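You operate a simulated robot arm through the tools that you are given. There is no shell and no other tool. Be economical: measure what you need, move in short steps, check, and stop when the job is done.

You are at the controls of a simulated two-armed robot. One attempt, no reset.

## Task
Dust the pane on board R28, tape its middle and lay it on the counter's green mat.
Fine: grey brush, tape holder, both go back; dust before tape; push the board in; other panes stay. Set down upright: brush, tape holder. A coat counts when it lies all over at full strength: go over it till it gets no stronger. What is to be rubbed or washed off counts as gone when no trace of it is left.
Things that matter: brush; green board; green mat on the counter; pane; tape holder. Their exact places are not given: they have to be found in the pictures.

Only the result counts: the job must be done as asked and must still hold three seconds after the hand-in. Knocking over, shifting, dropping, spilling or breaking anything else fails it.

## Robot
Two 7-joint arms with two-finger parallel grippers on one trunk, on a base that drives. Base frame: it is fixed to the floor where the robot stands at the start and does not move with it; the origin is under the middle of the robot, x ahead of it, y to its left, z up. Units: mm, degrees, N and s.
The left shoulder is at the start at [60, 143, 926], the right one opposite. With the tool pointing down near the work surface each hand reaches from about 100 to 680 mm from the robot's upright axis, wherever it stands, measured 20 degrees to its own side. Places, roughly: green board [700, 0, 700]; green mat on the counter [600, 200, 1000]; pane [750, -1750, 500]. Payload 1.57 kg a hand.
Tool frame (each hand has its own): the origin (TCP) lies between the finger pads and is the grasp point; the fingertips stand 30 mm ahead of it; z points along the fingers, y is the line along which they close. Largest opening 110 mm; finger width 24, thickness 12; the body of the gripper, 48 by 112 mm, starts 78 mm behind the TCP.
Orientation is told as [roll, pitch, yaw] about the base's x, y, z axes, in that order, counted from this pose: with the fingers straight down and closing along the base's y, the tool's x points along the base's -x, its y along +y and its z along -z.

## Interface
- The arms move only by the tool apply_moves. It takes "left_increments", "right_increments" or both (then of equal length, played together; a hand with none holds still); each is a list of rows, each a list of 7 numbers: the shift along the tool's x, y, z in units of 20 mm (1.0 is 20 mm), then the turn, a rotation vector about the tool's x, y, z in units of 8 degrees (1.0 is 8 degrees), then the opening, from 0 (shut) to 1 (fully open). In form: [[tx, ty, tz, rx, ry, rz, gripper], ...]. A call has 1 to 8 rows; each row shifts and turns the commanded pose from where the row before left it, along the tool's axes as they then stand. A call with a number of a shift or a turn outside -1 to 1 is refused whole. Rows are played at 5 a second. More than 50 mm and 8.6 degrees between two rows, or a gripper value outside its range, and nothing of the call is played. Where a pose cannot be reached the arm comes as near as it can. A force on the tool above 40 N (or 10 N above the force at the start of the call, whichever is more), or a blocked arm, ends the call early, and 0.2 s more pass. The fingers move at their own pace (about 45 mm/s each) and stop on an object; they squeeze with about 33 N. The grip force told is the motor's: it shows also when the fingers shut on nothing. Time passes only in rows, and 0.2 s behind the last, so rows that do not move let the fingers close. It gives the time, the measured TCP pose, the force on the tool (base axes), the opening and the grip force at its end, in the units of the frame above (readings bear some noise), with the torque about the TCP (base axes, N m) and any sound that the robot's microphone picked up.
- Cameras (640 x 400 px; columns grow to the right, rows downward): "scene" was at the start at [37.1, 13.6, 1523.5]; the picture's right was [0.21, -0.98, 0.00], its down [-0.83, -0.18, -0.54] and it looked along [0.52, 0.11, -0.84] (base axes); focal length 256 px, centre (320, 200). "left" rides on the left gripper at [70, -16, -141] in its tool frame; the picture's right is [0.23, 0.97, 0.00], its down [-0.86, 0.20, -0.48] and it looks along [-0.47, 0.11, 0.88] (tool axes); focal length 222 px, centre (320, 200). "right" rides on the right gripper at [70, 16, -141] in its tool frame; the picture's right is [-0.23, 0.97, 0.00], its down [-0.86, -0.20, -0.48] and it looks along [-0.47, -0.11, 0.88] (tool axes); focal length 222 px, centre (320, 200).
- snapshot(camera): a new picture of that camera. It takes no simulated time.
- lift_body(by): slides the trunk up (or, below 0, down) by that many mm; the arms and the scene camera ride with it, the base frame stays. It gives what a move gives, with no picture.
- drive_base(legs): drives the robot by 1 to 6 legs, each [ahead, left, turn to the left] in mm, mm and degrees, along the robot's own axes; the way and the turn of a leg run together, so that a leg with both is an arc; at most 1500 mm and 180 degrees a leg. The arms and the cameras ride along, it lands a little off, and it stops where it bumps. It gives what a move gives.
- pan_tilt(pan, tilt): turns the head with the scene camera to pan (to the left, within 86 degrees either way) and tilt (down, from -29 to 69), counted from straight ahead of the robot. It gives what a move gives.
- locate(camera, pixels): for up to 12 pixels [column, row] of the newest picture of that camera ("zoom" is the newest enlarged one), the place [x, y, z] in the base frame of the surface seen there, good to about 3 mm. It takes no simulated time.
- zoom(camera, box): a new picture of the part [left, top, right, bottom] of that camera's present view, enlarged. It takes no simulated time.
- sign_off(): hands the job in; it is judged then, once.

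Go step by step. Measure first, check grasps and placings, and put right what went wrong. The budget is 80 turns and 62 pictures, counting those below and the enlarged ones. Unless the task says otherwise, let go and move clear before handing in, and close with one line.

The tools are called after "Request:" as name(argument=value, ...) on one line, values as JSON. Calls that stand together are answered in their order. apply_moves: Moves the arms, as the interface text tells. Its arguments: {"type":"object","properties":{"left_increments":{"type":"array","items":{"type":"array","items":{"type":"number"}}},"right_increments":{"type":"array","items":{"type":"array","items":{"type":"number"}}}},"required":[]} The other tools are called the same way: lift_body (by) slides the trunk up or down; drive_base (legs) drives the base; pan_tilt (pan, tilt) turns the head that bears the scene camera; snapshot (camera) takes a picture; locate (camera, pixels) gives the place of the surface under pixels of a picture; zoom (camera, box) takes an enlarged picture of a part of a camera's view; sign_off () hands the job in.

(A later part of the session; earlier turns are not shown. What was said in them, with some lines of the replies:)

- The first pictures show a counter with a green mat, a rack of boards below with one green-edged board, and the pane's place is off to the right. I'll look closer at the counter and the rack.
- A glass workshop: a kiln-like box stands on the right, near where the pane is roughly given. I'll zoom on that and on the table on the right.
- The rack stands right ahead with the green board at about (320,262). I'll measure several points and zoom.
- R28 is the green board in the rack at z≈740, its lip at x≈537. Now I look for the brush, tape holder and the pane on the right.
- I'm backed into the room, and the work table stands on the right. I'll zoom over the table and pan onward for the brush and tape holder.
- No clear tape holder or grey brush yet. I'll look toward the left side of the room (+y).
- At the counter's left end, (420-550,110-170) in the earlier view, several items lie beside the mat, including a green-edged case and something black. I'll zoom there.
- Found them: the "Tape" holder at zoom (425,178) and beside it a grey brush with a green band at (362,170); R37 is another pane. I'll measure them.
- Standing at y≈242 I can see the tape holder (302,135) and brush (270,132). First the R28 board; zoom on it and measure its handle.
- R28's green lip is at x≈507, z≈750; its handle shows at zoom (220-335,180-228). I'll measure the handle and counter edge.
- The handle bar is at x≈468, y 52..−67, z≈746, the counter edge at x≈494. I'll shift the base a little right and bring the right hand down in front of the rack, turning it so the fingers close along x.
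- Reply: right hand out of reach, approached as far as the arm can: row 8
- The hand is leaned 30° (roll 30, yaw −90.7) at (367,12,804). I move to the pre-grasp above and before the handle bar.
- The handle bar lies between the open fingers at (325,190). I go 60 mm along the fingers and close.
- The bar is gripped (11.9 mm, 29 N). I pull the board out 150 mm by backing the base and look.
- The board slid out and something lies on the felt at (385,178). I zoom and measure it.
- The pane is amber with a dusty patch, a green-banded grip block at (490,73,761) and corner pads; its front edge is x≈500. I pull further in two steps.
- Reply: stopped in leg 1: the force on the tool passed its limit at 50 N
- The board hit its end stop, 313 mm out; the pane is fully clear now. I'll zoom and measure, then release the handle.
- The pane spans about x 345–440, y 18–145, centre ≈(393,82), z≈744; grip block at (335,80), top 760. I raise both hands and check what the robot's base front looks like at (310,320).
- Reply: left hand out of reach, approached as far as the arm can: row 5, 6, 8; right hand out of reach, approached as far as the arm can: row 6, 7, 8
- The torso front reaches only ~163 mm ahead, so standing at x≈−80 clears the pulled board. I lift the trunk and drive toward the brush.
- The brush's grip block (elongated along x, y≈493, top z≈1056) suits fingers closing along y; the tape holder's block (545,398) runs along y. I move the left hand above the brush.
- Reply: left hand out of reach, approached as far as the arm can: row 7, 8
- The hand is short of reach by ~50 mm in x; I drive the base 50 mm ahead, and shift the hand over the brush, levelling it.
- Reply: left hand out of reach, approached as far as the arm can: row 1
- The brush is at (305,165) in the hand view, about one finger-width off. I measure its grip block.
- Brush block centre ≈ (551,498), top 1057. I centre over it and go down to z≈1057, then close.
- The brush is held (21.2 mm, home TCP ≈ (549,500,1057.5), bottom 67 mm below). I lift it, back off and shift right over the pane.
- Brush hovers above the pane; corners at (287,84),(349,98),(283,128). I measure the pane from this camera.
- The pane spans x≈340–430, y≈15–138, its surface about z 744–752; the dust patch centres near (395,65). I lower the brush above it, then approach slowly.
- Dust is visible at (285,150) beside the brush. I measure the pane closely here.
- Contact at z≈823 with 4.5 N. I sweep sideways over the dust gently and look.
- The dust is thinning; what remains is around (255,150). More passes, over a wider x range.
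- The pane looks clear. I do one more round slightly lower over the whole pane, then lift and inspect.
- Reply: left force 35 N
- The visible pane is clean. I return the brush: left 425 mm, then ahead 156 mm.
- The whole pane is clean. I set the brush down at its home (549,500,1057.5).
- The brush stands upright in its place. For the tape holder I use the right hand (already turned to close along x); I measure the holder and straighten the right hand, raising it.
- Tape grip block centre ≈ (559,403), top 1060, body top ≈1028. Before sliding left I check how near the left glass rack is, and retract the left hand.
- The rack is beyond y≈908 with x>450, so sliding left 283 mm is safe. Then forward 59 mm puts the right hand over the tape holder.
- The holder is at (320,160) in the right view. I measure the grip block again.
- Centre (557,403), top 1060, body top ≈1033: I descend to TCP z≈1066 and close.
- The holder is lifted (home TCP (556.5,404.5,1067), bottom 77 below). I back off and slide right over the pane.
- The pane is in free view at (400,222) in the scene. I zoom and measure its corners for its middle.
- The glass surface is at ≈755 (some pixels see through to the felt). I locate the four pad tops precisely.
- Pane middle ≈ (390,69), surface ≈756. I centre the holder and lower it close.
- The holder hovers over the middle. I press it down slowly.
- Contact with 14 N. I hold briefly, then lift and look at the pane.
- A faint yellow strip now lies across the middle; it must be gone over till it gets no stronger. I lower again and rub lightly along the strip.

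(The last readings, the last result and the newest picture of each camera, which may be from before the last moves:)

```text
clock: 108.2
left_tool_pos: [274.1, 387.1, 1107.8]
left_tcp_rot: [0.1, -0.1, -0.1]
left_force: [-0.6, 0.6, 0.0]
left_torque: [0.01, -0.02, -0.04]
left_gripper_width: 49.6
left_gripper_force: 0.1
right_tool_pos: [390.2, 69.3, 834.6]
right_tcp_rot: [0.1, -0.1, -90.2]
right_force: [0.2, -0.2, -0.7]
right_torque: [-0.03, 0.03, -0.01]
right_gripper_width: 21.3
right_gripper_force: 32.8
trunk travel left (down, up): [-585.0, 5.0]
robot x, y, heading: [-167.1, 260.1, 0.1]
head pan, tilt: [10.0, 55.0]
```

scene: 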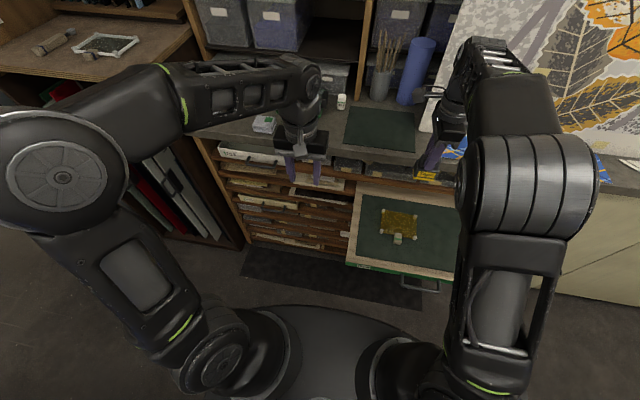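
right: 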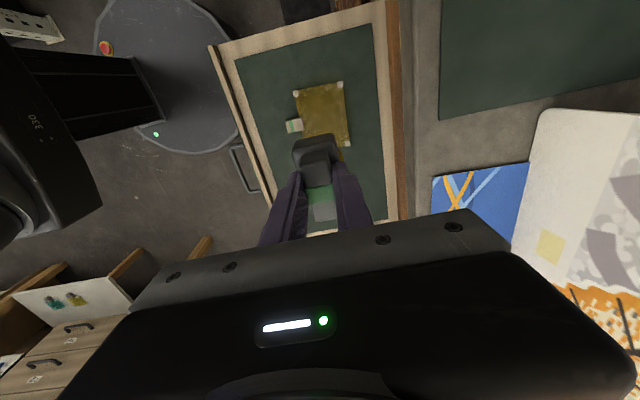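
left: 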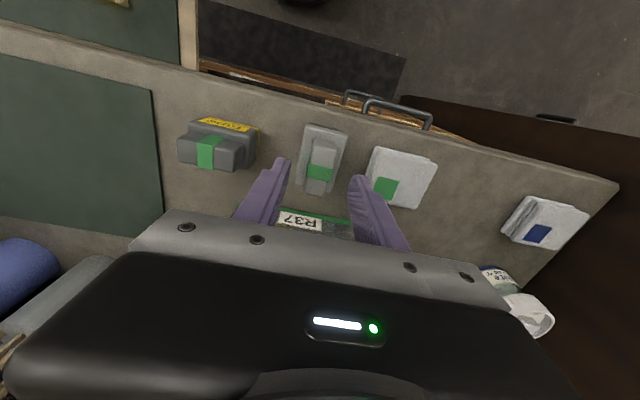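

No contact there (z 834.6). I go 2 mm lower and repeat.

Request:
apply_moves(right_increments=[[0, 0, 0.1, 0, 0, 0, 0], [-0.4, 0, 0, 0, 0, 0, 0], [-0.4, 0, 0, 0, 0, 0, 0], [0.4, 0, 0, 0, 0, 0, 0], [0.4, 0, 0, 0, 0, 0, 0], [0.4, 0, 0, 0, 0, 0, 0], [0.4, 0, 0, 0, 0, 0, 0], [-0.4, 0, 0, 0, 0, 0, 0]])

Request:
apply_moves(right_increments=[[-0.4, 0, 0, 0, 0, 0, 0], [-0.4, 0, 0, 0, 0, 0, 0], [-0.4, 0, 0, 0, 0, 0, 0], [0.4, 0, 0, 0, 0, 0, 0], [0.4, 0, 0, 0, 0, 0, 0], [0.4, 0, 0, 0, 0, 0, 0], [0.4, 0, 0, 0, 0, 0, 0], [-0.8, 0, 0, 0, 0, 0, 0]])

Request:
apply_moves(right_increments=[[0, 0, -1, 0, 0, 0, 0], [0, 0, -1, 0, 0, 0, 0], [0, 0, -1, 0, 0, 0, 0], [0, 0, -1, 0, 0, 0, 0], [0, 0, -1, 0, 0, 0, 0], [0, 0, -1, 0, 0, 0, 0], [0, 0, -1, 0, 0, 0, 0], [0, 0, -1, 0, 0, 0, 0]])

Request:
zoom(camera="scene", box=[340, 180, 460, 255])

```text
clock: 110.0
left_tool_pos: [273.2, 388.1, 1107.8]
left_tcp_rot: [0.0, -0.2, -0.3]
left_force: [0.7, 0.8, 0.2]
left_torque: [-0.03, -0.02, -0.01]
left_gripper_width: 49.6
left_gripper_force: 0.0
right_tool_pos: [390.5, 80.2, 833.9]
right_tcp_rot: [0.2, 0.0, -90.0]
right_force: [-0.3, 4.4, 13.0]
right_torque: [0.09, 0.12, -0.05]
right_gripper_width: 21.0
right_gripper_force: 33.5
trunk travel left (down, up): [-585.0, 5.0]
robot x, y, heading: [-166.3, 263.7, 0.6]
head pan, tilt: [10.0, 55.0]
```

```text
clock: 111.8
left_tool_pos: [271.9, 389.2, 1106.5]
left_tcp_rot: [0.0, -0.2, -0.1]
left_force: [0.2, 0.4, 0.5]
left_torque: [-0.01, 0.01, -0.05]
left_gripper_width: 49.2
left_gripper_force: 0.1
right_tool_pos: [390.4, 73.6, 831.7]
right_tcp_rot: [0.3, 0.1, -89.8]
right_force: [0.5, 6.6, 21.7]
right_torque: [0.12, 0.07, -0.03]
right_gripper_width: 21.2
right_gripper_force: 32.9
trunk travel left (down, up): [-585.0, 5.0]
robot x, y, heading: [-167.2, 262.3, 0.3]
head pan, tilt: [10.0, 55.0]
```

```text
clock: 113.6
left_tool_pos: [272.8, 386.0, 1107.5]
left_tcp_rot: [0.0, -0.1, -0.2]
left_force: [-0.7, 0.2, -0.8]
left_torque: [0.01, 0.0, -0.01]
left_gripper_width: 49.5
left_gripper_force: 0.1
right_tool_pos: [389.2, 69.8, 991.8]
right_tcp_rot: [0.2, -0.1, -90.1]
right_force: [-0.3, 0.4, -0.7]
right_torque: [0.03, -0.02, 0.03]
right_gripper_width: 21.5
right_gripper_force: 33.1
trunk travel left (down, up): [-585.0, 5.0]
robot x, y, heading: [-168.4, 263.8, 0.4]
head pan, tilt: [10.0, 55.0]
```

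```text
5.33 times, centred on (400, 218) of scene
```

zoom: 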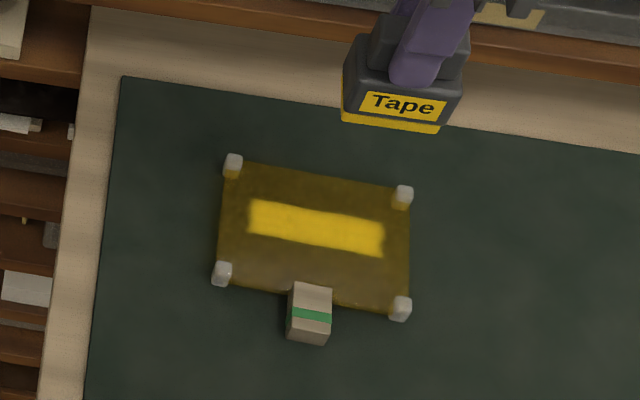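

The strip is now bright and even. I go over it once more to see whether it gets stronger.

Request:
apply_moves(right_increments=[[0, 0, 1, 0, 0, 0, 0], [0, 0, 1, 0, 0, 0, 0], [0, 0, 1, 0, 0, 0, 0], [0, 0, 1, 0, 0, 0, 0], [0, 0, 1, 0, 0, 0, 0], [0, 0, 1, 0, 0, 0, 0], [0, 0, 1, 0, 0, 0, 0], [0, 0, 0.85, 0, 0, 0, 0]])

Request:
apply_moves(right_increments=[[0, 0, 0.15, 0, 0, 0, 0], [-0.5, 0, 0, 0, 0, 0, 0], [-0.5, 0, 0, 0, 0, 0, 0], [0.5, 0, 0, 0, 0, 0, 0], [0.5, 0, 0, 0, 0, 0, 0], [0.5, 0, 0, 0, 0, 0, 0], [0.5, 0, 0, 0, 0, 0, 0], [-0.5, 0, 0, 0, 0, 0, 0]])

Request:
apply_moves(right_increments=[[-0.5, 0, 0, 0, 0, 0, 0], [-0.5, 0, 0, 0, 0, 0, 0], [-0.5, 0, 0, 0, 0, 0, 0], [0.5, 0, 0, 0, 0, 0, 0], [0.5, 0, 0, 0, 0, 0, 0], [0.5, 0, 0, 0, 0, 0, 0], [0.5, 0, 0, 0, 0, 0, 0], [-1, 0, 0, 0, 0, 0, 0]])

Request:
apply_moves(right_increments=[[0, 0, -1, 0, 0, 0, 0], [0, 0, -1, 0, 0, 0, 0], [0, 0, -1, 0, 0, 0, 0], [0, 0, -1, 0, 0, 0, 0], [0, 0, -1, 0, 0, 0, 0], [0, 0, -1, 0, 0, 0, 0], [0, 0, -1, 0, 0, 0, 0], [0, 0, -1, 0, 0, 0, 0]])

Request:
zoom(camera="scene", box=[340, 180, 460, 255])

```text
clock: 115.4
left_tool_pos: [273.6, 386.4, 1108.0]
left_tcp_rot: [0.0, 0.0, -0.1]
left_force: [0.2, -1.1, 0.2]
left_torque: [0.02, 0.02, 0.01]
left_gripper_width: 49.4
left_gripper_force: 0.1
right_tool_pos: [388.9, 70.7, 834.5]
right_tcp_rot: [0.2, -0.1, -90.0]
right_force: [-0.6, -0.9, -0.4]
right_torque: [-0.01, 0.0, 0.02]
right_gripper_width: 21.4
right_gripper_force: 33.1
trunk travel left (down, up): [-585.0, 5.0]
robot x, y, heading: [-170.4, 264.1, 0.2]
head pan, tilt: [10.0, 55.0]
```

```text
clock: 117.2
left_tool_pos: [272.9, 386.7, 1108.4]
left_tcp_rot: [0.0, -0.1, -0.3]
left_force: [0.4, 0.9, -0.2]
left_torque: [0.02, -0.02, 0.0]
left_gripper_width: 49.5
left_gripper_force: 0.0
right_tool_pos: [390.8, 80.8, 833.0]
right_tcp_rot: [0.0, 0.0, -90.1]
right_force: [0.2, -0.1, -0.3]
right_torque: [-0.01, 0.04, 0.01]
right_gripper_width: 21.3
right_gripper_force: 33.0
trunk travel left (down, up): [-585.0, 5.0]
robot x, y, heading: [-169.5, 261.7, 0.1]
head pan, tilt: [10.0, 55.0]
```

```text
clock: 119.0
left_tool_pos: [272.7, 386.8, 1108.4]
left_tcp_rot: [-0.1, -0.2, -0.3]
left_force: [0.2, -0.5, -0.5]
left_torque: [0.02, 0.02, 0.0]
left_gripper_width: 49.5
left_gripper_force: 0.1
right_tool_pos: [391.2, 70.4, 834.3]
right_tcp_rot: [0.3, 0.0, -90.0]
right_force: [0.5, 4.1, 10.5]
right_torque: [0.16, 0.09, -0.03]
right_gripper_width: 20.9
right_gripper_force: 33.2
trunk travel left (down, up): [-585.0, 5.0]
robot x, y, heading: [-168.0, 263.3, 0.1]
head pan, tilt: [10.0, 55.0]
```

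```text
clock: 120.8
left_tool_pos: [273.8, 386.8, 1108.4]
left_tcp_rot: [-0.1, -0.1, -0.2]
left_force: [-0.9, 0.2, -0.9]
left_torque: [0.0, 0.02, -0.02]
left_gripper_width: 49.5
left_gripper_force: 0.0
right_tool_pos: [389.0, 71.1, 993.5]
right_tcp_rot: [0.1, 0.0, -90.1]
right_force: [0.0, 0.1, -2.0]
right_torque: [0.0, -0.02, -0.01]
right_gripper_width: 21.4
right_gripper_force: 33.1
trunk travel left (down, up): [-585.0, 5.0]
robot x, y, heading: [-169.3, 260.7, 0.3]
head pan, tilt: [10.0, 55.0]
```

```text
5.33 times, centred on (400, 218) of scene
```

zoom: 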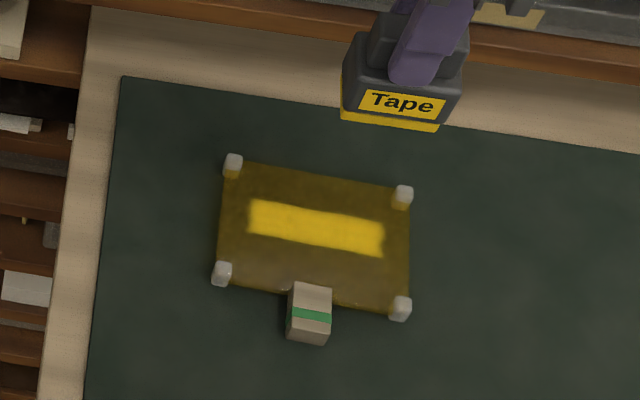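

No change: full strength. I raise the holder and drive it back to its home.

Request:
apply_moves(right_increments=[[0, 0, -1, 0, 0, 0, 0], [0, 0, -1, 0, 0, 0, 0], [0, 0, -1, 0, 0, 0, 0], [0, 0, -1, 0, 0, 0, 0], [0, 0, -1, 0, 0, 0, 0], [0, 0, -0.8, 0, 0, 0, 0]])

Request:
drive_base(legs=[[0, 333, 0], [165, 0, 0]])

```text
clock: 122.2
left_tool_pos: [273.7, 386.3, 1108.0]
left_tcp_rot: [-0.1, -0.1, -0.1]
left_force: [0.1, 0.0, -0.2]
left_torque: [0.02, 0.0, 0.02]
left_gripper_width: 49.4
left_gripper_force: 0.1
right_tool_pos: [389.9, 68.3, 1107.5]
right_tcp_rot: [0.1, -0.1, -90.1]
right_force: [-0.1, 1.0, -2.1]
right_torque: [0.02, 0.01, 0.02]
right_gripper_width: 21.5
right_gripper_force: 32.7
trunk travel left (down, up): [-585.0, 5.0]
robot x, y, heading: [-168.3, 264.4, 0.3]
head pan, tilt: [10.0, 55.0]
```

```text
clock: 125.4
left_tool_pos: [441.8, 720.0, 1107.2]
left_tcp_rot: [0.0, -0.2, -0.3]
left_force: [0.3, -0.5, 0.0]
left_torque: [0.02, 0.04, 0.0]
left_gripper_width: 49.4
left_gripper_force: 0.1
right_tool_pos: [557.5, 400.3, 1107.1]
right_tcp_rot: [0.1, -0.1, -90.0]
right_force: [0.2, -0.5, -0.2]
right_torque: [0.0, 0.03, -0.02]
right_gripper_width: 21.7
right_gripper_force: 33.0
trunk travel left (down, up): [-585.0, 5.0]
robot x, y, heading: [-1.5, 596.2, 0.1]
head pan, tilt: [10.0, 55.0]
```

Now 4 mm left and down 40 mm to set it on the counter.

Request:
apply_moves(right_increments=[[0.2, 0, 0, 0, 0, 0, 0], [0, 0, 1, 0, 0, 0, 0], [0, 0, 0.7, 0, 0, 0, 0], [0, 0, 0.2, 0, 0, 0, 0], [0, 0, 0.1, 0, 0, 0, 0], [0, 0, 0, 0, 0, 0, 0]])

```text
clock: 126.8
left_tool_pos: [440.6, 720.2, 1107.6]
left_tcp_rot: [0.0, 0.0, -0.2]
left_force: [-0.2, -0.5, 0.2]
left_torque: [-0.02, 0.0, 0.0]
left_gripper_width: 49.6
left_gripper_force: 0.0
right_tool_pos: [555.5, 405.6, 1067.5]
right_tcp_rot: [0.1, -0.1, -90.0]
right_force: [-0.4, 0.3, -1.4]
right_torque: [0.01, 0.0, 0.02]
right_gripper_width: 21.5
right_gripper_force: 33.1
trunk travel left (down, up): [-585.0, 5.0]
robot x, y, heading: [-3.2, 595.5, 0.4]
head pan, tilt: [10.0, 55.0]
```

Request:
apply_moves(right_increments=[[0, 0, 0.1, 0, 0, 0, 0], [0, 0, 0, 0, 0, 0, 0]])

Request:
apply_moves(right_increments=[[0, 0, 0, 0, 0, 0, 0.45], [0, 0, 0, 0, 0, 0, 0.45], [0, 0, 0, 0, 0, 0, 0.45], [0, 0, -1, 0, 0, 0, 0.45], [0, 0, -1, 0, 0, 0, 0.45], [0, 0, -0.5, 0, 0, 0, 0.45]])

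Request:
snapshot(camera="right")

```text
clock: 127.4
left_tool_pos: [438.9, 719.6, 1107.9]
left_tcp_rot: [0.0, -0.2, -0.2]
left_force: [-0.6, 0.6, 0.2]
left_torque: [-0.02, 0.0, -0.01]
left_gripper_width: 49.4
left_gripper_force: 0.0
right_tool_pos: [556.0, 405.7, 1067.2]
right_tcp_rot: [0.2, -0.2, -90.0]
right_force: [0.6, 0.0, 7.6]
right_torque: [-0.04, 0.15, 0.02]
right_gripper_width: 21.4
right_gripper_force: 32.5
trunk travel left (down, up): [-585.0, 5.0]
robot x, y, heading: [0.0, 595.7, 0.2]
head pan, tilt: [10.0, 55.0]
```

```text
clock: 128.8
left_tool_pos: [440.9, 719.2, 1107.7]
left_tcp_rot: [0.0, -0.1, -0.3]
left_force: [0.4, 0.5, 0.3]
left_torque: [-0.03, 0.05, 0.03]
left_gripper_width: 49.5
left_gripper_force: 0.1
right_tool_pos: [556.3, 403.8, 1115.2]
right_tcp_rot: [0.1, -0.1, -90.0]
right_force: [0.5, -0.2, 0.1]
right_torque: [-0.01, -0.06, 0.02]
right_gripper_width: 49.6
right_gripper_force: 0.0
trunk travel left (down, up): [-585.0, 5.0]
robot x, y, heading: [-3.6, 597.4, 0.3]
head pan, tilt: [10.0, 55.0]
```

```text
10 pictures are left
```

right: 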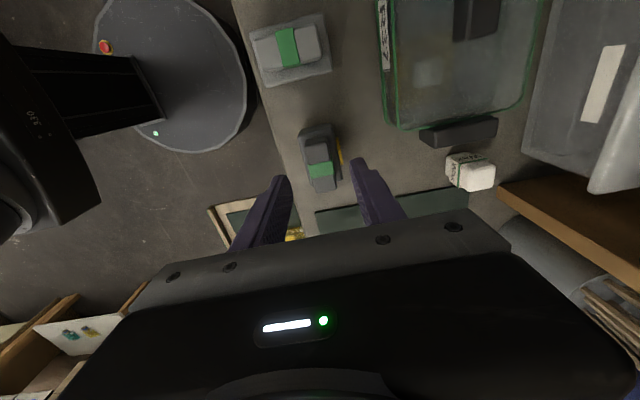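

The tape holder stands upright in place. Now the pane: I retract the right hand, open the left, and drive so the left hand is over the grip block (330,71).

Request:
apply_moves(right_increments=[[0, -1, 0, 0, 0, 0, 0.45], [0, -1, 0, 0, 0, 0, 0.45], [0, -1, 0, 0, 0, 0, 0.45], [0, -1, 0, 0, 0, 0, 0.45], [0, -1, 0, 0, 0, 0, 0.45], [0, -1, 0, 0, 0, 0, 0.45]])

Request:
drive_base(legs=[[-110, 0, 0], [0, -648, 0]])

Request:
apply_moves(left_increments=[[0, 0, 1, 0, 0, 0.35, 0.5], [0, 0, 1, 0, 0, 0, 0.5], [0, 0, 1, 0, 0, 0, 0.5], [0, 0, 1, 0, 0, 0, 0.5], [0, 0, 1, 0, 0, 0, 0.5], [0, 0, 1, 0, 0, 0, 0.5], [0, 0, 1, 0, 0, 0, 0.5], [0, 0, 1, 0, 0, 0, 0.5]])

Request:
snapshot(camera="left")

```text
clock: 130.2
left_tool_pos: [439.5, 718.5, 1108.0]
left_tcp_rot: [0.1, -0.3, -0.1]
left_force: [0.8, -0.7, 0.2]
left_torque: [0.02, -0.02, -0.03]
left_gripper_width: 49.6
left_gripper_force: 0.2
right_tool_pos: [436.1, 405.8, 1115.6]
right_tcp_rot: [0.2, -0.1, -89.9]
right_force: [0.6, 0.1, -0.6]
right_torque: [-0.01, -0.02, -0.01]
right_gripper_width: 49.7
right_gripper_force: 0.1
trunk travel left (down, up): [-585.0, 5.0]
robot x, y, heading: [2.5, 597.3, 0.1]
head pan, tilt: [10.0, 55.0]
```

```text
clock: 134.6
left_tool_pos: [333.3, 81.9, 1108.0]
left_tcp_rot: [0.1, -0.1, 0.3]
left_force: [-0.7, 0.4, 0.2]
left_torque: [0.0, -0.05, 0.0]
left_gripper_width: 49.5
left_gripper_force: 0.0
right_tool_pos: [332.5, -232.9, 1116.3]
right_tcp_rot: [0.1, 0.0, -89.6]
right_force: [0.1, -0.2, 0.5]
right_torque: [0.01, -0.04, 0.03]
right_gripper_width: 49.3
right_gripper_force: 0.2
trunk travel left (down, up): [-585.0, 5.0]
robot x, y, heading: [-104.2, -42.1, 0.5]
head pan, tilt: [10.0, 55.0]
```

```text
clock: 136.4
left_tool_pos: [334.3, 81.4, 946.3]
left_tcp_rot: [-0.1, -0.2, -2.5]
left_force: [0.0, -0.3, 0.4]
left_torque: [0.01, -0.03, -0.03]
left_gripper_width: 54.7
left_gripper_force: 0.1
right_tool_pos: [333.5, -231.9, 1115.6]
right_tcp_rot: [0.1, -0.1, -89.5]
right_force: [0.8, 0.9, 0.1]
right_torque: [0.03, 0.03, 0.0]
right_gripper_width: 49.5
right_gripper_force: 0.1
trunk travel left (down, up): [-585.0, 5.0]
robot x, y, heading: [-108.6, -47.3, 0.6]
head pan, tilt: [10.0, 55.0]
```

```text
9 pictures are left
```

left: 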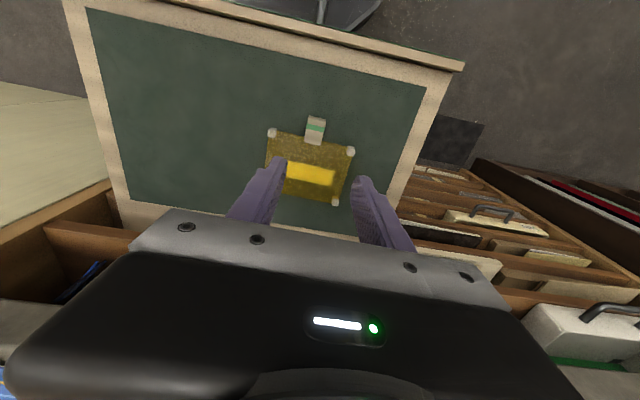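

I measure the block at (315,130) from here.

Request:
locate(camera="left", pixels=[[316, 121], [315, 128], [314, 138], [308, 130], [322, 131], [272, 133], [350, 152], [318, 118], [313, 142]])

```text
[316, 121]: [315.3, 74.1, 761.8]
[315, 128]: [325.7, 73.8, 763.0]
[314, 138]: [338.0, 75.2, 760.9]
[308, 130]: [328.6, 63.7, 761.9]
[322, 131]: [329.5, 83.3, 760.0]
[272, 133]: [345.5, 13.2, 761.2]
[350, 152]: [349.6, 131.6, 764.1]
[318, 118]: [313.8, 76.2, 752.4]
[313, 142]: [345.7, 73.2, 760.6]
```

Block centre ≈ (328,74), top 762. I centre slightly forward of it (x≈325) and descend to TCP z≈777, then close.

Request:
apply_moves(left_increments=[[0.46, -0.37, 1, 0, 0, 0, 0.5], [0, 0, 1, 0, 0, 0, 0.5], [0, 0, 1, 0, 0, 0, 0.5], [0, 0, 1, 0, 0, 0, 0.5], [0, 0, 1, 0, 0, 0, 0.5], [0, 0, 1, 0, 0, 0, 0.5], [0, 0, 1, 0, 0, 0, 0.5], [0, 0, 0, 0, 0, 0, 0.5]])

Request:
apply_moves(left_increments=[[0, 0, 0.9, 0, 0, 0, 0.5], [0, 0, 0.5, 0, 0, 0, 0.5], [0, 0, 0, 0, 0, 0, 0.5], [0, 0, 0, 0, 0, 0, 0], [0, 0, 0, 0, 0, 0, 0], [0, 0, 0, 0, 0, 0, 0], [0, 0, 0, 0, 0, 0, 0]])

```text
clock: 138.2
left_tool_pos: [325.5, 74.8, 807.3]
left_tcp_rot: [0.1, -0.1, -2.6]
left_force: [-0.1, 0.2, -0.4]
left_torque: [0.0, 0.02, 0.0]
left_gripper_width: 55.0
left_gripper_force: 0.0
right_tool_pos: [331.9, -230.5, 1116.5]
right_tcp_rot: [0.1, -0.1, -89.5]
right_force: [0.2, 0.1, -0.8]
right_torque: [-0.01, -0.01, 0.0]
right_gripper_width: 49.6
right_gripper_force: 0.0
trunk travel left (down, up): [-585.0, 5.0]
robot x, y, heading: [-108.6, -46.5, 0.7]
head pan, tilt: [10.0, 55.0]
```

```text
clock: 139.8
left_tool_pos: [324.7, 74.7, 779.9]
left_tcp_rot: [0.0, -0.1, -2.6]
left_force: [-0.4, -1.0, 0.3]
left_torque: [-0.01, -0.12, -0.09]
left_gripper_width: 25.3
left_gripper_force: 32.9
right_tool_pos: [333.2, -232.8, 1116.4]
right_tcp_rot: [0.1, -0.1, -89.6]
right_force: [-0.2, 0.2, -0.3]
right_torque: [-0.01, 0.01, 0.02]
right_gripper_width: 49.4
right_gripper_force: 0.0
trunk travel left (down, up): [-585.0, 5.0]
robot x, y, heading: [-104.5, -46.6, 0.4]
head pan, tilt: [10.0, 55.0]
```

Gripped at 25.3 mm but only ~12 mm deep; I reopen, go 6 mm lower and close again, then lift a little.

Request:
apply_moves(left_increments=[[0, 0, 0, 0, 0, 0, 0.4], [0, 0, 0, 0, 0, 0, 0.4], [0, 0, 0.3, 0, 0, 0, 0.4], [0, 0, 0, 0, 0, 0, 0.4], [0, 0, 0, 0, 0, 0, 0], [0, 0, 0, 0, 0, 0, 0], [0, 0, 0, 0, 0, 0, 0]])

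Request:
apply_moves(left_increments=[[0, 0, -0.3, 0, 0, 0, 0], [0, 0, -0.5, 0, 0, 0, 0], [0, 0, -0.7, 0, 0, 0, 0], [0, 0, -1, 0, 0, 0, 0], [0, 0, 0, 0, 0, 0, 0]])

Request:
snapshot(camera="left")

```text
clock: 141.4
left_tool_pos: [325.5, 75.0, 774.7]
left_tcp_rot: [0.0, -0.2, -2.6]
left_force: [-0.3, -0.7, -0.1]
left_torque: [-0.02, 0.05, -0.01]
left_gripper_width: 25.4
left_gripper_force: 30.1
right_tool_pos: [332.1, -232.2, 1116.9]
right_tcp_rot: [0.2, -0.1, -89.5]
right_force: [0.0, 0.1, -0.4]
right_torque: [0.0, -0.01, -0.02]
right_gripper_width: 49.3
right_gripper_force: 0.1
trunk travel left (down, up): [-585.0, 5.0]
robot x, y, heading: [-104.9, -44.8, 0.5]
head pan, tilt: [10.0, 55.0]
```

```text
clock: 142.6
left_tool_pos: [324.6, 75.4, 825.2]
left_tcp_rot: [0.0, -0.1, -2.7]
left_force: [0.1, -0.4, -1.9]
left_torque: [-0.04, 0.03, 0.01]
left_gripper_width: 25.2
left_gripper_force: 32.3
right_tool_pos: [333.5, -232.5, 1115.8]
right_tcp_rot: [0.0, -0.1, -89.6]
right_force: [0.4, -0.4, -0.2]
right_torque: [-0.01, 0.04, 0.03]
right_gripper_width: 49.5
right_gripper_force: 0.0
trunk travel left (down, up): [-585.0, 5.0]
robot x, y, heading: [-102.2, -44.3, 0.8]
head pan, tilt: [10.0, 55.0]
```

```text
8 pictures are left
```

left: 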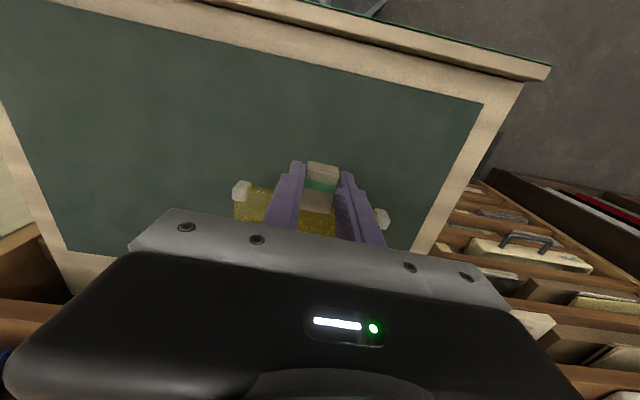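

The pane is held level (2 N). I raise it to z≈1085 and carry it toward the mat.

Request:
apply_moves(left_increments=[[0, 0, -1, 0, 0, 0, 0], [0, 0, -1, 0, 0, 0, 0], [0, 0, -1, 0, 0, 0, 0], [0, 0, -1, 0, 0, 0, 0], [0, 0, -1, 0, 0, 0, 0], [0, 0, -1, 0, 0, 0, 0], [0, 0, -1, 0, 0, 0, 0], [0, 0, -1, 0, 0, 0, 0]])

Request:
apply_moves(left_increments=[[0, 0, -1, 0, 0, 0, 0], [0, 0, -1, 0, 0, 0, 0], [0, 0, -1, 0, 0, 0, 0], [0, 0, -1, 0, 0, 0, 0], [0, 0, -1, 0, 0, 0, 0]])

Request:
drive_base(legs=[[0, 120, 0], [50, 0, 0]])

Request:
apply_moves(left_increments=[[-1, 0, 0, 0, 0, 0, 0], [-1, 0, 0, 0, 0, 0, 0], [-1, 0, 0, 0, 0, 0, 0], [-1, 0, 0, 0, 0, 0, 0], [-1, 0, 0, 0, 0, 0, 0], [-1, 0, 0, 0, 0, 0, 0], [-1, 0, 0, 0, 0, 0, 0], [0, 0, 0, 0, 0, 0, 0]])

Request:
snapshot(camera="scene")

```text
clock: 144.4
left_tool_pos: [325.0, 72.9, 984.1]
left_tcp_rot: [0.2, -0.2, -2.6]
left_force: [0.4, -0.1, -0.9]
left_torque: [0.01, 0.05, -0.01]
left_gripper_width: 25.3
left_gripper_force: 33.2
right_tool_pos: [332.8, -230.9, 1116.6]
right_tcp_rot: [0.1, -0.1, -89.6]
right_force: [0.7, 0.1, -0.1]
right_torque: [0.04, -0.01, -0.01]
right_gripper_width: 49.7
right_gripper_force: 0.1
trunk travel left (down, up): [-585.0, 5.0]
robot x, y, heading: [-110.3, -43.7, 0.7]
head pan, tilt: [10.0, 55.0]
```

```text
clock: 145.6
left_tool_pos: [324.7, 74.4, 1081.9]
left_tcp_rot: [0.0, -0.1, -2.6]
left_force: [0.5, 0.4, -0.7]
left_torque: [0.0, 0.06, 0.01]
left_gripper_width: 25.5
left_gripper_force: 32.8
right_tool_pos: [333.4, -232.4, 1116.9]
right_tcp_rot: [0.1, -0.1, -89.5]
right_force: [-0.2, 0.4, 0.2]
right_torque: [0.01, 0.02, 0.0]
right_gripper_width: 49.5
right_gripper_force: 0.1
trunk travel left (down, up): [-585.0, 5.0]
robot x, y, heading: [-107.3, -46.0, 0.4]
head pan, tilt: [10.0, 55.0]
```

```text
clock: 147.4
left_tool_pos: [375.7, 197.8, 1081.1]
left_tcp_rot: [0.1, 0.0, -2.4]
left_force: [1.1, 0.2, -0.2]
left_torque: [0.0, 0.12, -0.04]
left_gripper_width: 25.2
left_gripper_force: 32.5
right_tool_pos: [384.5, -109.8, 1115.3]
right_tcp_rot: [0.1, -0.1, -89.5]
right_force: [0.6, -0.4, 0.3]
right_torque: [-0.04, 0.04, 0.01]
right_gripper_width: 49.3
right_gripper_force: 0.0
trunk travel left (down, up): [-585.0, 5.0]
robot x, y, heading: [-58.9, 79.0, 0.7]
head pan, tilt: [10.0, 55.0]
```

```text
clock: 149.2
left_tool_pos: [515.8, 189.8, 1083.6]
left_tcp_rot: [0.0, -0.1, -2.4]
left_force: [-1.0, 0.9, -0.2]
left_torque: [0.01, 0.09, 0.0]
left_gripper_width: 25.4
left_gripper_force: 32.8
right_tool_pos: [381.6, -109.1, 1115.9]
right_tcp_rot: [0.1, -0.2, -89.5]
right_force: [-0.3, 0.0, -0.3]
right_torque: [0.03, 0.01, 0.0]
right_gripper_width: 49.3
right_gripper_force: 0.2
trunk travel left (down, up): [-585.0, 5.0]
robot x, y, heading: [-54.4, 75.8, 0.5]
head pan, tilt: [10.0, 55.0]
```

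```text
7 pictures are left
```

scene: 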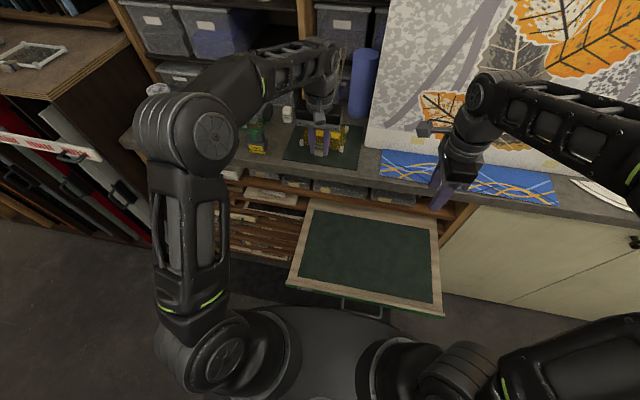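

The pane hovers over the mat. I go 44 mm further and lower it until it touches.

Request:
apply_moves(left_increments=[[-1, 0.1, 0, 0, 0, 0, 0], [-1, 0.2, 0.5, 0, 0, 0, 0], [-0.2, 0, 0.8, 0, 0, 0, 0], [0, 0, 0.8, 0, 0, 0, 0], [0, 0, 0.5, 0, 0, 0, 0], [0, 0, 0, 0, 0, 0, 0]])

Request:
zoom(camera="scene", box=[260, 90, 400, 180])

```text
clock: 150.6
left_tool_pos: [557.7, 197.1, 1029.8]
left_tcp_rot: [0.0, -0.1, -2.4]
left_force: [-0.9, 0.8, -1.5]
left_torque: [0.01, 0.06, 0.02]
left_gripper_width: 25.1
left_gripper_force: 33.6
right_tool_pos: [382.7, -109.3, 1116.1]
right_tcp_rot: [0.1, -0.1, -89.6]
right_force: [0.6, -0.1, 0.2]
right_torque: [-0.01, -0.03, -0.01]
right_gripper_width: 49.5
right_gripper_force: 0.2
trunk travel left (down, up): [-585.0, 5.0]
robot x, y, heading: [-55.5, 77.7, 0.5]
head pan, tilt: [10.0, 55.0]
```

```text
4.44 times, centred on (330, 135) of scene
```

zoom: 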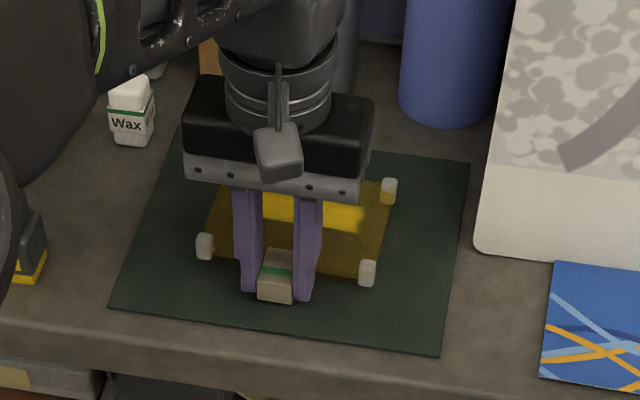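

The pane is just above the mat, well within it. I lower the last few millimetres to contact.

Request:
apply_moves(left_increments=[[0, 0, 0.15, 0, 0, 0, 0], [0, 0, 0.1, 0, 0, 0, 0], [0, 0, 0.05, 0, 0, 0, 0], [0, 0, 0, 0, 0, 0, 0]])

```text
clock: 151.6
left_tool_pos: [557.7, 195.5, 1025.1]
left_tcp_rot: [0.0, -0.2, -2.4]
left_force: [-0.1, 0.8, -0.2]
left_torque: [-0.03, -0.14, 0.05]
left_gripper_width: 25.3
left_gripper_force: 32.9
right_tool_pos: [383.0, -109.1, 1116.4]
right_tcp_rot: [0.1, -0.1, -89.5]
right_force: [-0.6, -0.7, -0.3]
right_torque: [-0.03, 0.0, -0.03]
right_gripper_width: 49.5
right_gripper_force: 0.1
trunk travel left (down, up): [-585.0, 5.0]
robot x, y, heading: [-56.3, 72.3, 0.7]
head pan, tilt: [10.0, 55.0]
```

Weight is now taken off the hand. One more millimetre, then I release and rise.

Request:
apply_moves(left_increments=[[0, 0, 0.06, 0, 0, 0, 0], [0, 0, 0, 0, 0, 0, 0]])

Request:
apply_moves(left_increments=[[0, 0, 0, 0, 0, 0, 0.5], [0, 0, 0, 0, 0, 0, 0.5], [0, 0, 0, 0, 0, 0, 0.5], [0, 0, -1, 0, 0, 0, 0.5], [0, 0, -1, 0, 0, 0, 0.5], [0, 0, -1, 0, 0, 0, 0.5], [0, 0, -0.7, 0, 0, 0, 0.5]])

Request:
apply_moves(left_increments=[[1, 0, 0, 0, 0, 0, 0.5], [1, 0, 0, 0, 0, 0, 0.5], [1, 0, 0, 0, 0, 0, 0.5], [1, 0, 0, 0, 0, 0, 0.5], [1, 0, 0, 0, 0, 0, 0.5], [1, 0, 0, 0, 0, 0, 0.5], [1, 0, 0, 0, 0, 0, 0.5], [1, 0, 0, 0, 0, 0, 0.5]])

Request:
zoom(camera="scene", box=[220, 80, 420, 200])

```text
clock: 152.2
left_tool_pos: [557.9, 196.6, 1023.8]
left_tcp_rot: [-0.1, -0.1, -2.5]
left_force: [-0.4, 1.6, 8.6]
left_torque: [0.0, 0.1, 0.02]
left_gripper_width: 25.5
left_gripper_force: 32.6
right_tool_pos: [382.9, -109.3, 1116.5]
right_tcp_rot: [0.1, -0.1, -89.5]
right_force: [-0.2, 0.7, -0.7]
right_torque: [-0.02, -0.02, -0.02]
right_gripper_width: 49.4
right_gripper_force: 0.0
trunk travel left (down, up): [-585.0, 5.0]
robot x, y, heading: [-59.6, 75.9, 0.8]
head pan, tilt: [10.0, 55.0]
```

```text
clock: 153.8
left_tool_pos: [557.3, 195.1, 1090.6]
left_tcp_rot: [0.0, -0.4, -2.5]
left_force: [0.9, -0.4, -0.7]
left_torque: [-0.02, 0.03, -0.02]
left_gripper_width: 55.1
left_gripper_force: 0.1
left hand out of reach, approached as far as the arm can: row 7
right_tool_pos: [383.1, -108.9, 1116.7]
right_tcp_rot: [0.1, -0.2, -89.5]
right_force: [0.8, 0.0, 0.6]
right_torque: [-0.03, 0.02, 0.0]
right_gripper_width: 49.6
right_gripper_force: 0.0
trunk travel left (down, up): [-585.0, 5.0]
robot x, y, heading: [-54.5, 76.7, 0.7]
head pan, tilt: [10.0, 55.0]
```

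```text
clock: 155.6
left_tool_pos: [397.0, 203.6, 1090.7]
left_tcp_rot: [0.1, -0.1, -2.5]
left_force: [0.4, 0.2, 0.1]
left_torque: [-0.02, 0.02, 0.0]
left_gripper_width: 54.9
left_gripper_force: 0.2
right_tool_pos: [381.7, -109.1, 1116.5]
right_tcp_rot: [0.1, 0.0, -89.5]
right_force: [-0.4, 0.2, 0.6]
right_torque: [-0.01, 0.03, 0.01]
right_gripper_width: 49.4
right_gripper_force: 0.1
trunk travel left (down, up): [-585.0, 5.0]
robot x, y, heading: [-56.2, 76.5, 0.6]
head pan, tilt: [10.0, 55.0]
```

```text
3.20 times, centred on (320, 140) of scene
```

zoom: 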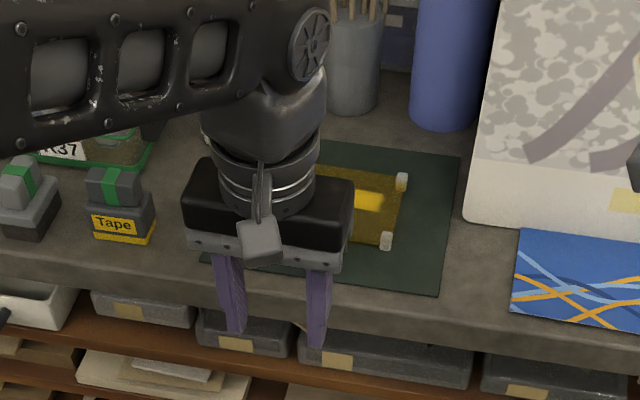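

Brush, tape holder and pane are all in place. Now the board: lower the trunk back, back off and bring the right hand before the handle again.

Request:
drive_base(legs=[[-330, 0, -0.6], [0, 127, 0]])

Request:
lift_body(by=-60)

Request:
apply_moves(right_increments=[[0, 0, 1, 0, 0, 0, 0.27], [0, 0, 1, 0, 0, 0, 0.27], [0, 0, 1, 0, 0, 0, 0.27], [0, 0, 1, 0, 0, 0, 0.27], [0, 0, 1, 0, 0, 0, 0.27], [0, 0, 1, 0, 0, 0, 0.27], [0, 0, 1, 0, 0, 0, 0.27], [0, 0, 1, 0, 0, 0, 0.27]])

Request:
apply_moves(right_increments=[[0, 0, 1, -1, 0, 0, 0.27], [0, 0, 1, -1, 0, 0, 0.27], [0, 0, 1, -1, 0, 0, 0.27], [0, 0, 0.5, -0.75, 0, 0, 0.27], [0, 0, 0, 0, 0, 0, 0.27]])

```text
clock: 158.6
left_tool_pos: [71.2, 324.2, 1089.6]
left_tcp_rot: [0.0, -0.2, -2.9]
left_force: [-0.4, 0.2, 0.0]
left_torque: [-0.04, 0.01, 0.02]
left_gripper_width: 55.2
left_gripper_force: 0.0
right_tool_pos: [52.7, 12.9, 1115.9]
right_tcp_rot: [0.0, -0.2, -90.0]
right_force: [-0.8, 0.4, -0.6]
right_torque: [-0.04, 0.08, -0.01]
right_gripper_width: 49.4
right_gripper_force: 0.1
trunk travel left (down, up): [-585.0, 5.0]
robot x, y, heading: [-384.9, 200.8, -0.0]
head pan, tilt: [10.0, 55.0]
```

```text
clock: 159.6
left_tool_pos: [71.8, 323.7, 1030.0]
left_tcp_rot: [0.0, -0.1, -3.1]
left_force: [-0.3, -0.4, 0.0]
left_torque: [-0.01, 0.0, -0.02]
left_gripper_width: 55.1
left_gripper_force: 0.1
right_tool_pos: [53.4, 11.6, 1057.1]
right_tcp_rot: [0.1, -0.1, -90.1]
right_force: [0.0, -0.7, 0.3]
right_torque: [0.0, 0.0, 0.0]
right_gripper_width: 49.6
right_gripper_force: 0.2
trunk travel left (down, up): [-525.0, 65.0]
robot x, y, heading: [-383.6, 197.7, 0.3]
head pan, tilt: [10.0, 55.0]
```

```text
clock: 161.4
left_tool_pos: [72.7, 323.2, 1030.8]
left_tcp_rot: [0.1, -0.2, -3.0]
left_force: [-0.3, -0.3, -0.1]
left_torque: [0.02, -0.02, 0.0]
left_gripper_width: 55.1
left_gripper_force: 0.1
right_tool_pos: [52.7, 11.3, 895.3]
right_tcp_rot: [0.1, 0.0, -90.0]
right_force: [-0.2, -1.1, 0.0]
right_torque: [-0.01, 0.0, -0.01]
right_gripper_width: 29.7
right_gripper_force: 0.1
trunk travel left (down, up): [-525.0, 65.0]
robot x, y, heading: [-383.5, 199.2, 0.3]
head pan, tilt: [10.0, 55.0]
```

```text
clock: 162.6
left_tool_pos: [71.5, 323.9, 1029.1]
left_tcp_rot: [0.1, -0.1, -2.9]
left_force: [0.0, -0.6, 0.6]
left_torque: [-0.01, 0.03, 0.01]
left_gripper_width: 55.1
left_gripper_force: 0.0
right_tool_pos: [66.4, 10.5, 826.7]
right_tcp_rot: [30.2, -0.1, -90.0]
right_force: [0.4, -0.1, 0.7]
right_torque: [-0.01, 0.02, -0.03]
right_gripper_width: 30.0
right_gripper_force: 0.1
trunk travel left (down, up): [-525.0, 65.0]
robot x, y, heading: [-382.2, 201.1, 0.2]
head pan, tilt: [10.0, 55.0]
```

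I move to the pre-grasp before the handle and check with the hand camera.

Request:
apply_moves(right_increments=[[0, 0.92, 0.96, 0, 0, 0, 0.27], [0, 0.92, 0.96, 0, 0, 0, 0.27], [0, 0, 0, 0, 0, 0, 0.27]])

Request:
snapshot(camera="right")

Request:
locate(camera="right", pixels=[[313, 115], [316, 140], [322, 165], [326, 185], [335, 100], [345, 100]])

```text
clock: 163.4
left_tool_pos: [71.6, 322.7, 1029.7]
left_tcp_rot: [-0.1, -0.1, -3.0]
left_force: [0.1, 0.3, 0.7]
left_torque: [0.0, -0.04, 0.01]
left_gripper_width: 54.8
left_gripper_force: 0.1
right_tool_pos: [116.3, 11.0, 813.1]
right_tcp_rot: [30.1, -0.2, -90.1]
right_force: [0.4, 0.8, -0.2]
right_torque: [-0.02, 0.0, 0.0]
right_gripper_width: 29.7
right_gripper_force: 0.1
trunk travel left (down, up): [-525.0, 65.0]
robot x, y, heading: [-385.7, 200.8, 0.1]
head pan, tilt: [10.0, 55.0]
```

```text
4 pictures are left
```

right: 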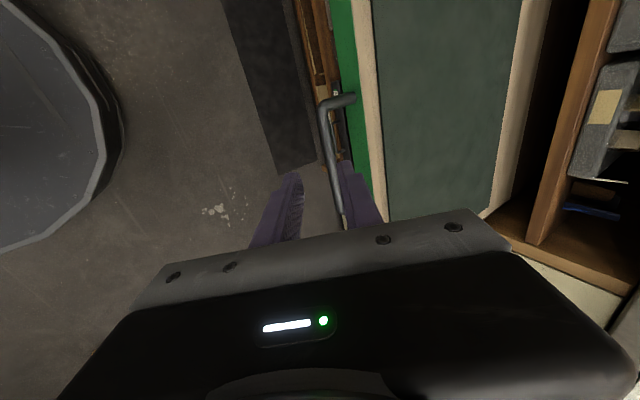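

```text
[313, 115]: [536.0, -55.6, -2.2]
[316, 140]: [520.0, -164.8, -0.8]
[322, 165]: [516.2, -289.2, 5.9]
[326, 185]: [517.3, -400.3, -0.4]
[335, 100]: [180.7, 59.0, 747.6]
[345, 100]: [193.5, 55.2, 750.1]
```

The bar appears at (323,120)–(338,210), slightly right of centre. I measure it.

Request:
locate(camera="right", pixels=[[324, 115], [327, 135], [330, 155], [334, 180], [337, 200], [322, 108]])

```text
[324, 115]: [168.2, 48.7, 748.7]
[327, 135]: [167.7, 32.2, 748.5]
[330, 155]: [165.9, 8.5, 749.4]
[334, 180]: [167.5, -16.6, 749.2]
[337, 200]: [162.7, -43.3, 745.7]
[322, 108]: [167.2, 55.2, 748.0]
```

Bar at x≈166: I shift 10 mm forward across and then 70 mm along the fingers, then close.

Request:
apply_moves(right_increments=[[0, 0.49, 0, 0, 0, 0, 0.27], [0, 0, 0.9, 0, 0, 0, 0.27], [0, 0, 0.9, 0, 0, 0, 0.27], [0, 0, 0.9, 0, 0, 0, 0.27], [0, 0, 0.8, 0, 0, 0, 0.27], [0, 0, 0, 0, 0, 0, 0.27]])

Request:
apply_moves(right_increments=[[0, 0, 0, 0, 0, 0, 0], [0, 0, 0, 0, 0, 0, 0], [0, 0, 0, 0, 0, 0, 0]])

```text
clock: 164.8
left_tool_pos: [71.7, 323.6, 1028.8]
left_tcp_rot: [0.0, -0.1, -3.0]
left_force: [-0.4, 0.8, 0.8]
left_torque: [0.02, -0.01, 0.02]
left_gripper_width: 54.9
left_gripper_force: 0.1
right_tool_pos: [160.3, 11.7, 755.8]
right_tcp_rot: [30.2, 0.0, -90.0]
right_force: [1.2, -0.7, 0.4]
right_torque: [0.0, 0.02, 0.03]
right_gripper_width: 29.5
right_gripper_force: 0.1
trunk travel left (down, up): [-525.0, 65.0]
robot x, y, heading: [-382.9, 199.1, 0.4]
head pan, tilt: [10.0, 55.0]
```

```text
clock: 165.6
left_tool_pos: [71.2, 323.6, 1028.6]
left_tcp_rot: [0.1, -0.1, -2.9]
left_force: [-0.5, 0.8, 0.8]
left_torque: [-0.04, -0.02, -0.01]
left_gripper_width: 55.1
left_gripper_force: 0.0
right_tool_pos: [159.9, 11.2, 757.1]
right_tcp_rot: [30.0, 0.0, -90.1]
right_force: [-1.9, 1.7, -3.4]
right_torque: [0.38, 0.06, -0.57]
right_gripper_width: 11.7
right_gripper_force: 29.9
trunk travel left (down, up): [-525.0, 65.0]
robot x, y, heading: [-388.1, 200.2, 0.2]
head pan, tilt: [10.0, 55.0]
```

Gripped. I push the board in with the base, 290 mm first.

Request:
drive_base(legs=[[285, 0, 0]])

Request:
drive_base(legs=[[18, 0, 0]])

Request:
snapshot(camera="scene")

Request:
locate(camera="scene", pixels=[[345, 217], [350, 225], [365, 222], [480, 232]])

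```text
clock: 167.6
left_tool_pos: [361.8, 323.2, 1030.6]
left_tcp_rot: [0.2, -0.1, -3.0]
left_force: [1.0, -0.1, 0.0]
left_torque: [-0.03, -0.04, -0.02]
left_gripper_width: 54.9
left_gripper_force: 0.1
right_tool_pos: [450.4, 7.5, 756.4]
right_tcp_rot: [30.2, 0.0, -90.3]
right_force: [0.4, -25.4, -2.6]
right_torque: [0.16, -0.02, -0.69]
right_gripper_width: 11.8
right_gripper_force: 29.3
trunk travel left (down, up): [-525.0, 65.0]
robot x, y, heading: [-95.2, 203.5, 0.2]
head pan, tilt: [10.0, 55.0]
```

```text
clock: 168.4
left_tool_pos: [378.3, 323.6, 1029.8]
left_tcp_rot: [0.1, -0.1, -3.1]
left_force: [-0.6, -0.1, -0.6]
left_torque: [0.01, 0.0, 0.0]
left_gripper_width: 55.0
left_gripper_force: 0.0
right_tool_pos: [464.7, 7.8, 754.4]
right_tcp_rot: [29.8, -0.2, -90.3]
right_force: [-17.5, -2.1, -13.9]
right_torque: [-0.04, 0.28, -0.69]
right_gripper_width: 11.6
right_gripper_force: 28.8
trunk travel left (down, up): [-525.0, 65.0]
robot x, y, heading: [-75.4, 203.8, 0.2]
head pan, tilt: [10.0, 55.0]
```

```text
3 pictures are left
```

scene: 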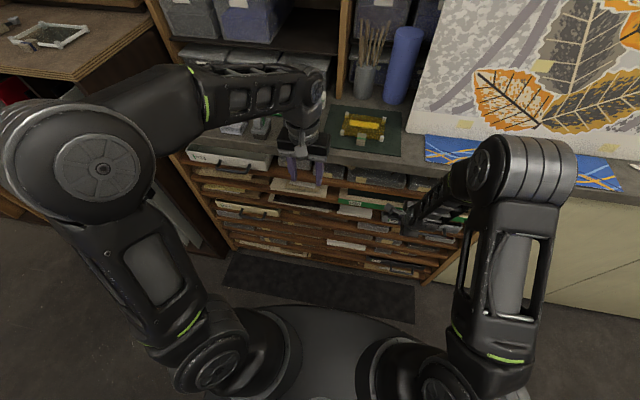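

```text
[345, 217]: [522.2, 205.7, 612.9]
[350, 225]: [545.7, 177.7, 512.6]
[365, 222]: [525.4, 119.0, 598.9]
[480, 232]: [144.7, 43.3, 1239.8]
```

The board is fully in (17 N at the stop, hand at x 464.7). I release the handle, withdraw along the fingers and back off.

Request:
apply_moves(right_increments=[[0, 0, 0, 0, 0, 0, 0.27], [0, 0, 0, 0, 0, 0, 0.27], [0, 0, -1, 0, 0, 0, 0.27], [0, 0, -1, 0, 0, 0, 0.27], [0, 0, -1, 0, 0, 0, 0.27], [0, 0, -1, 0, 0, 0, 0.27]])

Request:
drive_base(legs=[[-200, 0, 0]])

Request:
snapshot(camera="scene")

Request:
zoom(camera="scene", box=[240, 80, 480, 230])

```text
clock: 169.8
left_tool_pos: [379.2, 324.3, 1029.4]
left_tcp_rot: [-0.1, 0.0, -3.1]
left_force: [0.3, -1.7, -0.2]
left_torque: [-0.04, 0.02, 0.03]
left_gripper_width: 54.9
left_gripper_force: 0.1
right_tool_pos: [425.2, 8.7, 826.7]
right_tcp_rot: [29.6, -0.4, -90.4]
right_force: [0.3, 0.5, -0.2]
right_torque: [-0.01, 0.03, 0.0]
right_gripper_width: 29.5
right_gripper_force: 0.1
trunk travel left (down, up): [-525.0, 65.0]
robot x, y, heading: [-78.6, 203.2, 0.4]
head pan, tilt: [10.0, 55.0]
```

```text
clock: 171.4
left_tool_pos: [183.0, 322.1, 1030.4]
left_tcp_rot: [0.0, -0.2, -3.2]
left_force: [0.5, 0.2, -0.2]
left_torque: [0.03, -0.03, 0.05]
left_gripper_width: 54.8
left_gripper_force: 0.1
right_tool_pos: [228.0, 6.6, 825.9]
right_tcp_rot: [29.7, -0.3, -90.6]
right_force: [-0.3, -0.2, -1.2]
right_torque: [-0.01, -0.02, 0.05]
right_gripper_width: 29.8
right_gripper_force: 0.1
trunk travel left (down, up): [-525.0, 65.0]
robot x, y, heading: [-271.4, 200.7, 0.2]
head pan, tilt: [10.0, 55.0]
```

```text
2 pictures are left
```

scene: 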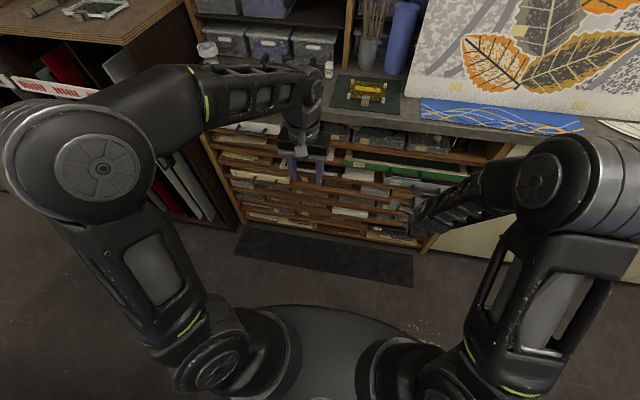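

```text
2.67 times, centred on (360, 155) of scene
```

zoom: 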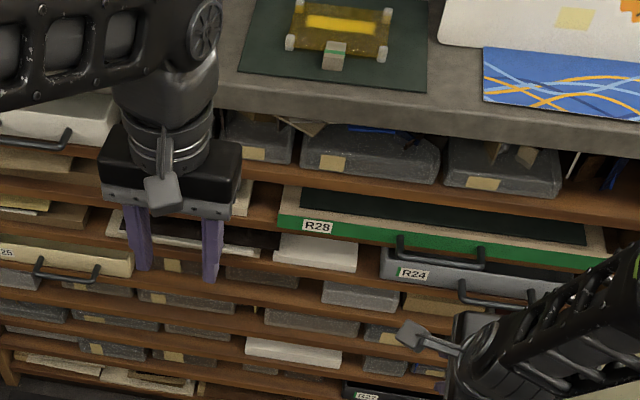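

R28 is back in the rack like at the start and the pane lies taped on the mat. A quick check of the lip's place before hand-in.

Request:
locate(camera="zoom", pixels=[[290, 222], [360, 233], [590, 262], [440, 258], [375, 233], [335, 55]])

```text
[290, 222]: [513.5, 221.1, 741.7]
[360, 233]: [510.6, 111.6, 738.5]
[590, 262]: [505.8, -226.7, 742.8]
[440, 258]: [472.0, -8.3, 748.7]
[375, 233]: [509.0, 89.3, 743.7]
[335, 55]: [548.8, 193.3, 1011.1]
```

The lip is at x≈510, its starting place or slightly deeper, and both hands are clear. I hand in.

Request:
sign_off()

```text
The job is handed in.
```

I dusted the pane from R28, taped its middle to full strength and laid it on the green mat. The brush and tape holder stand upright where they were, the board is pushed back in, and the job is handed in.
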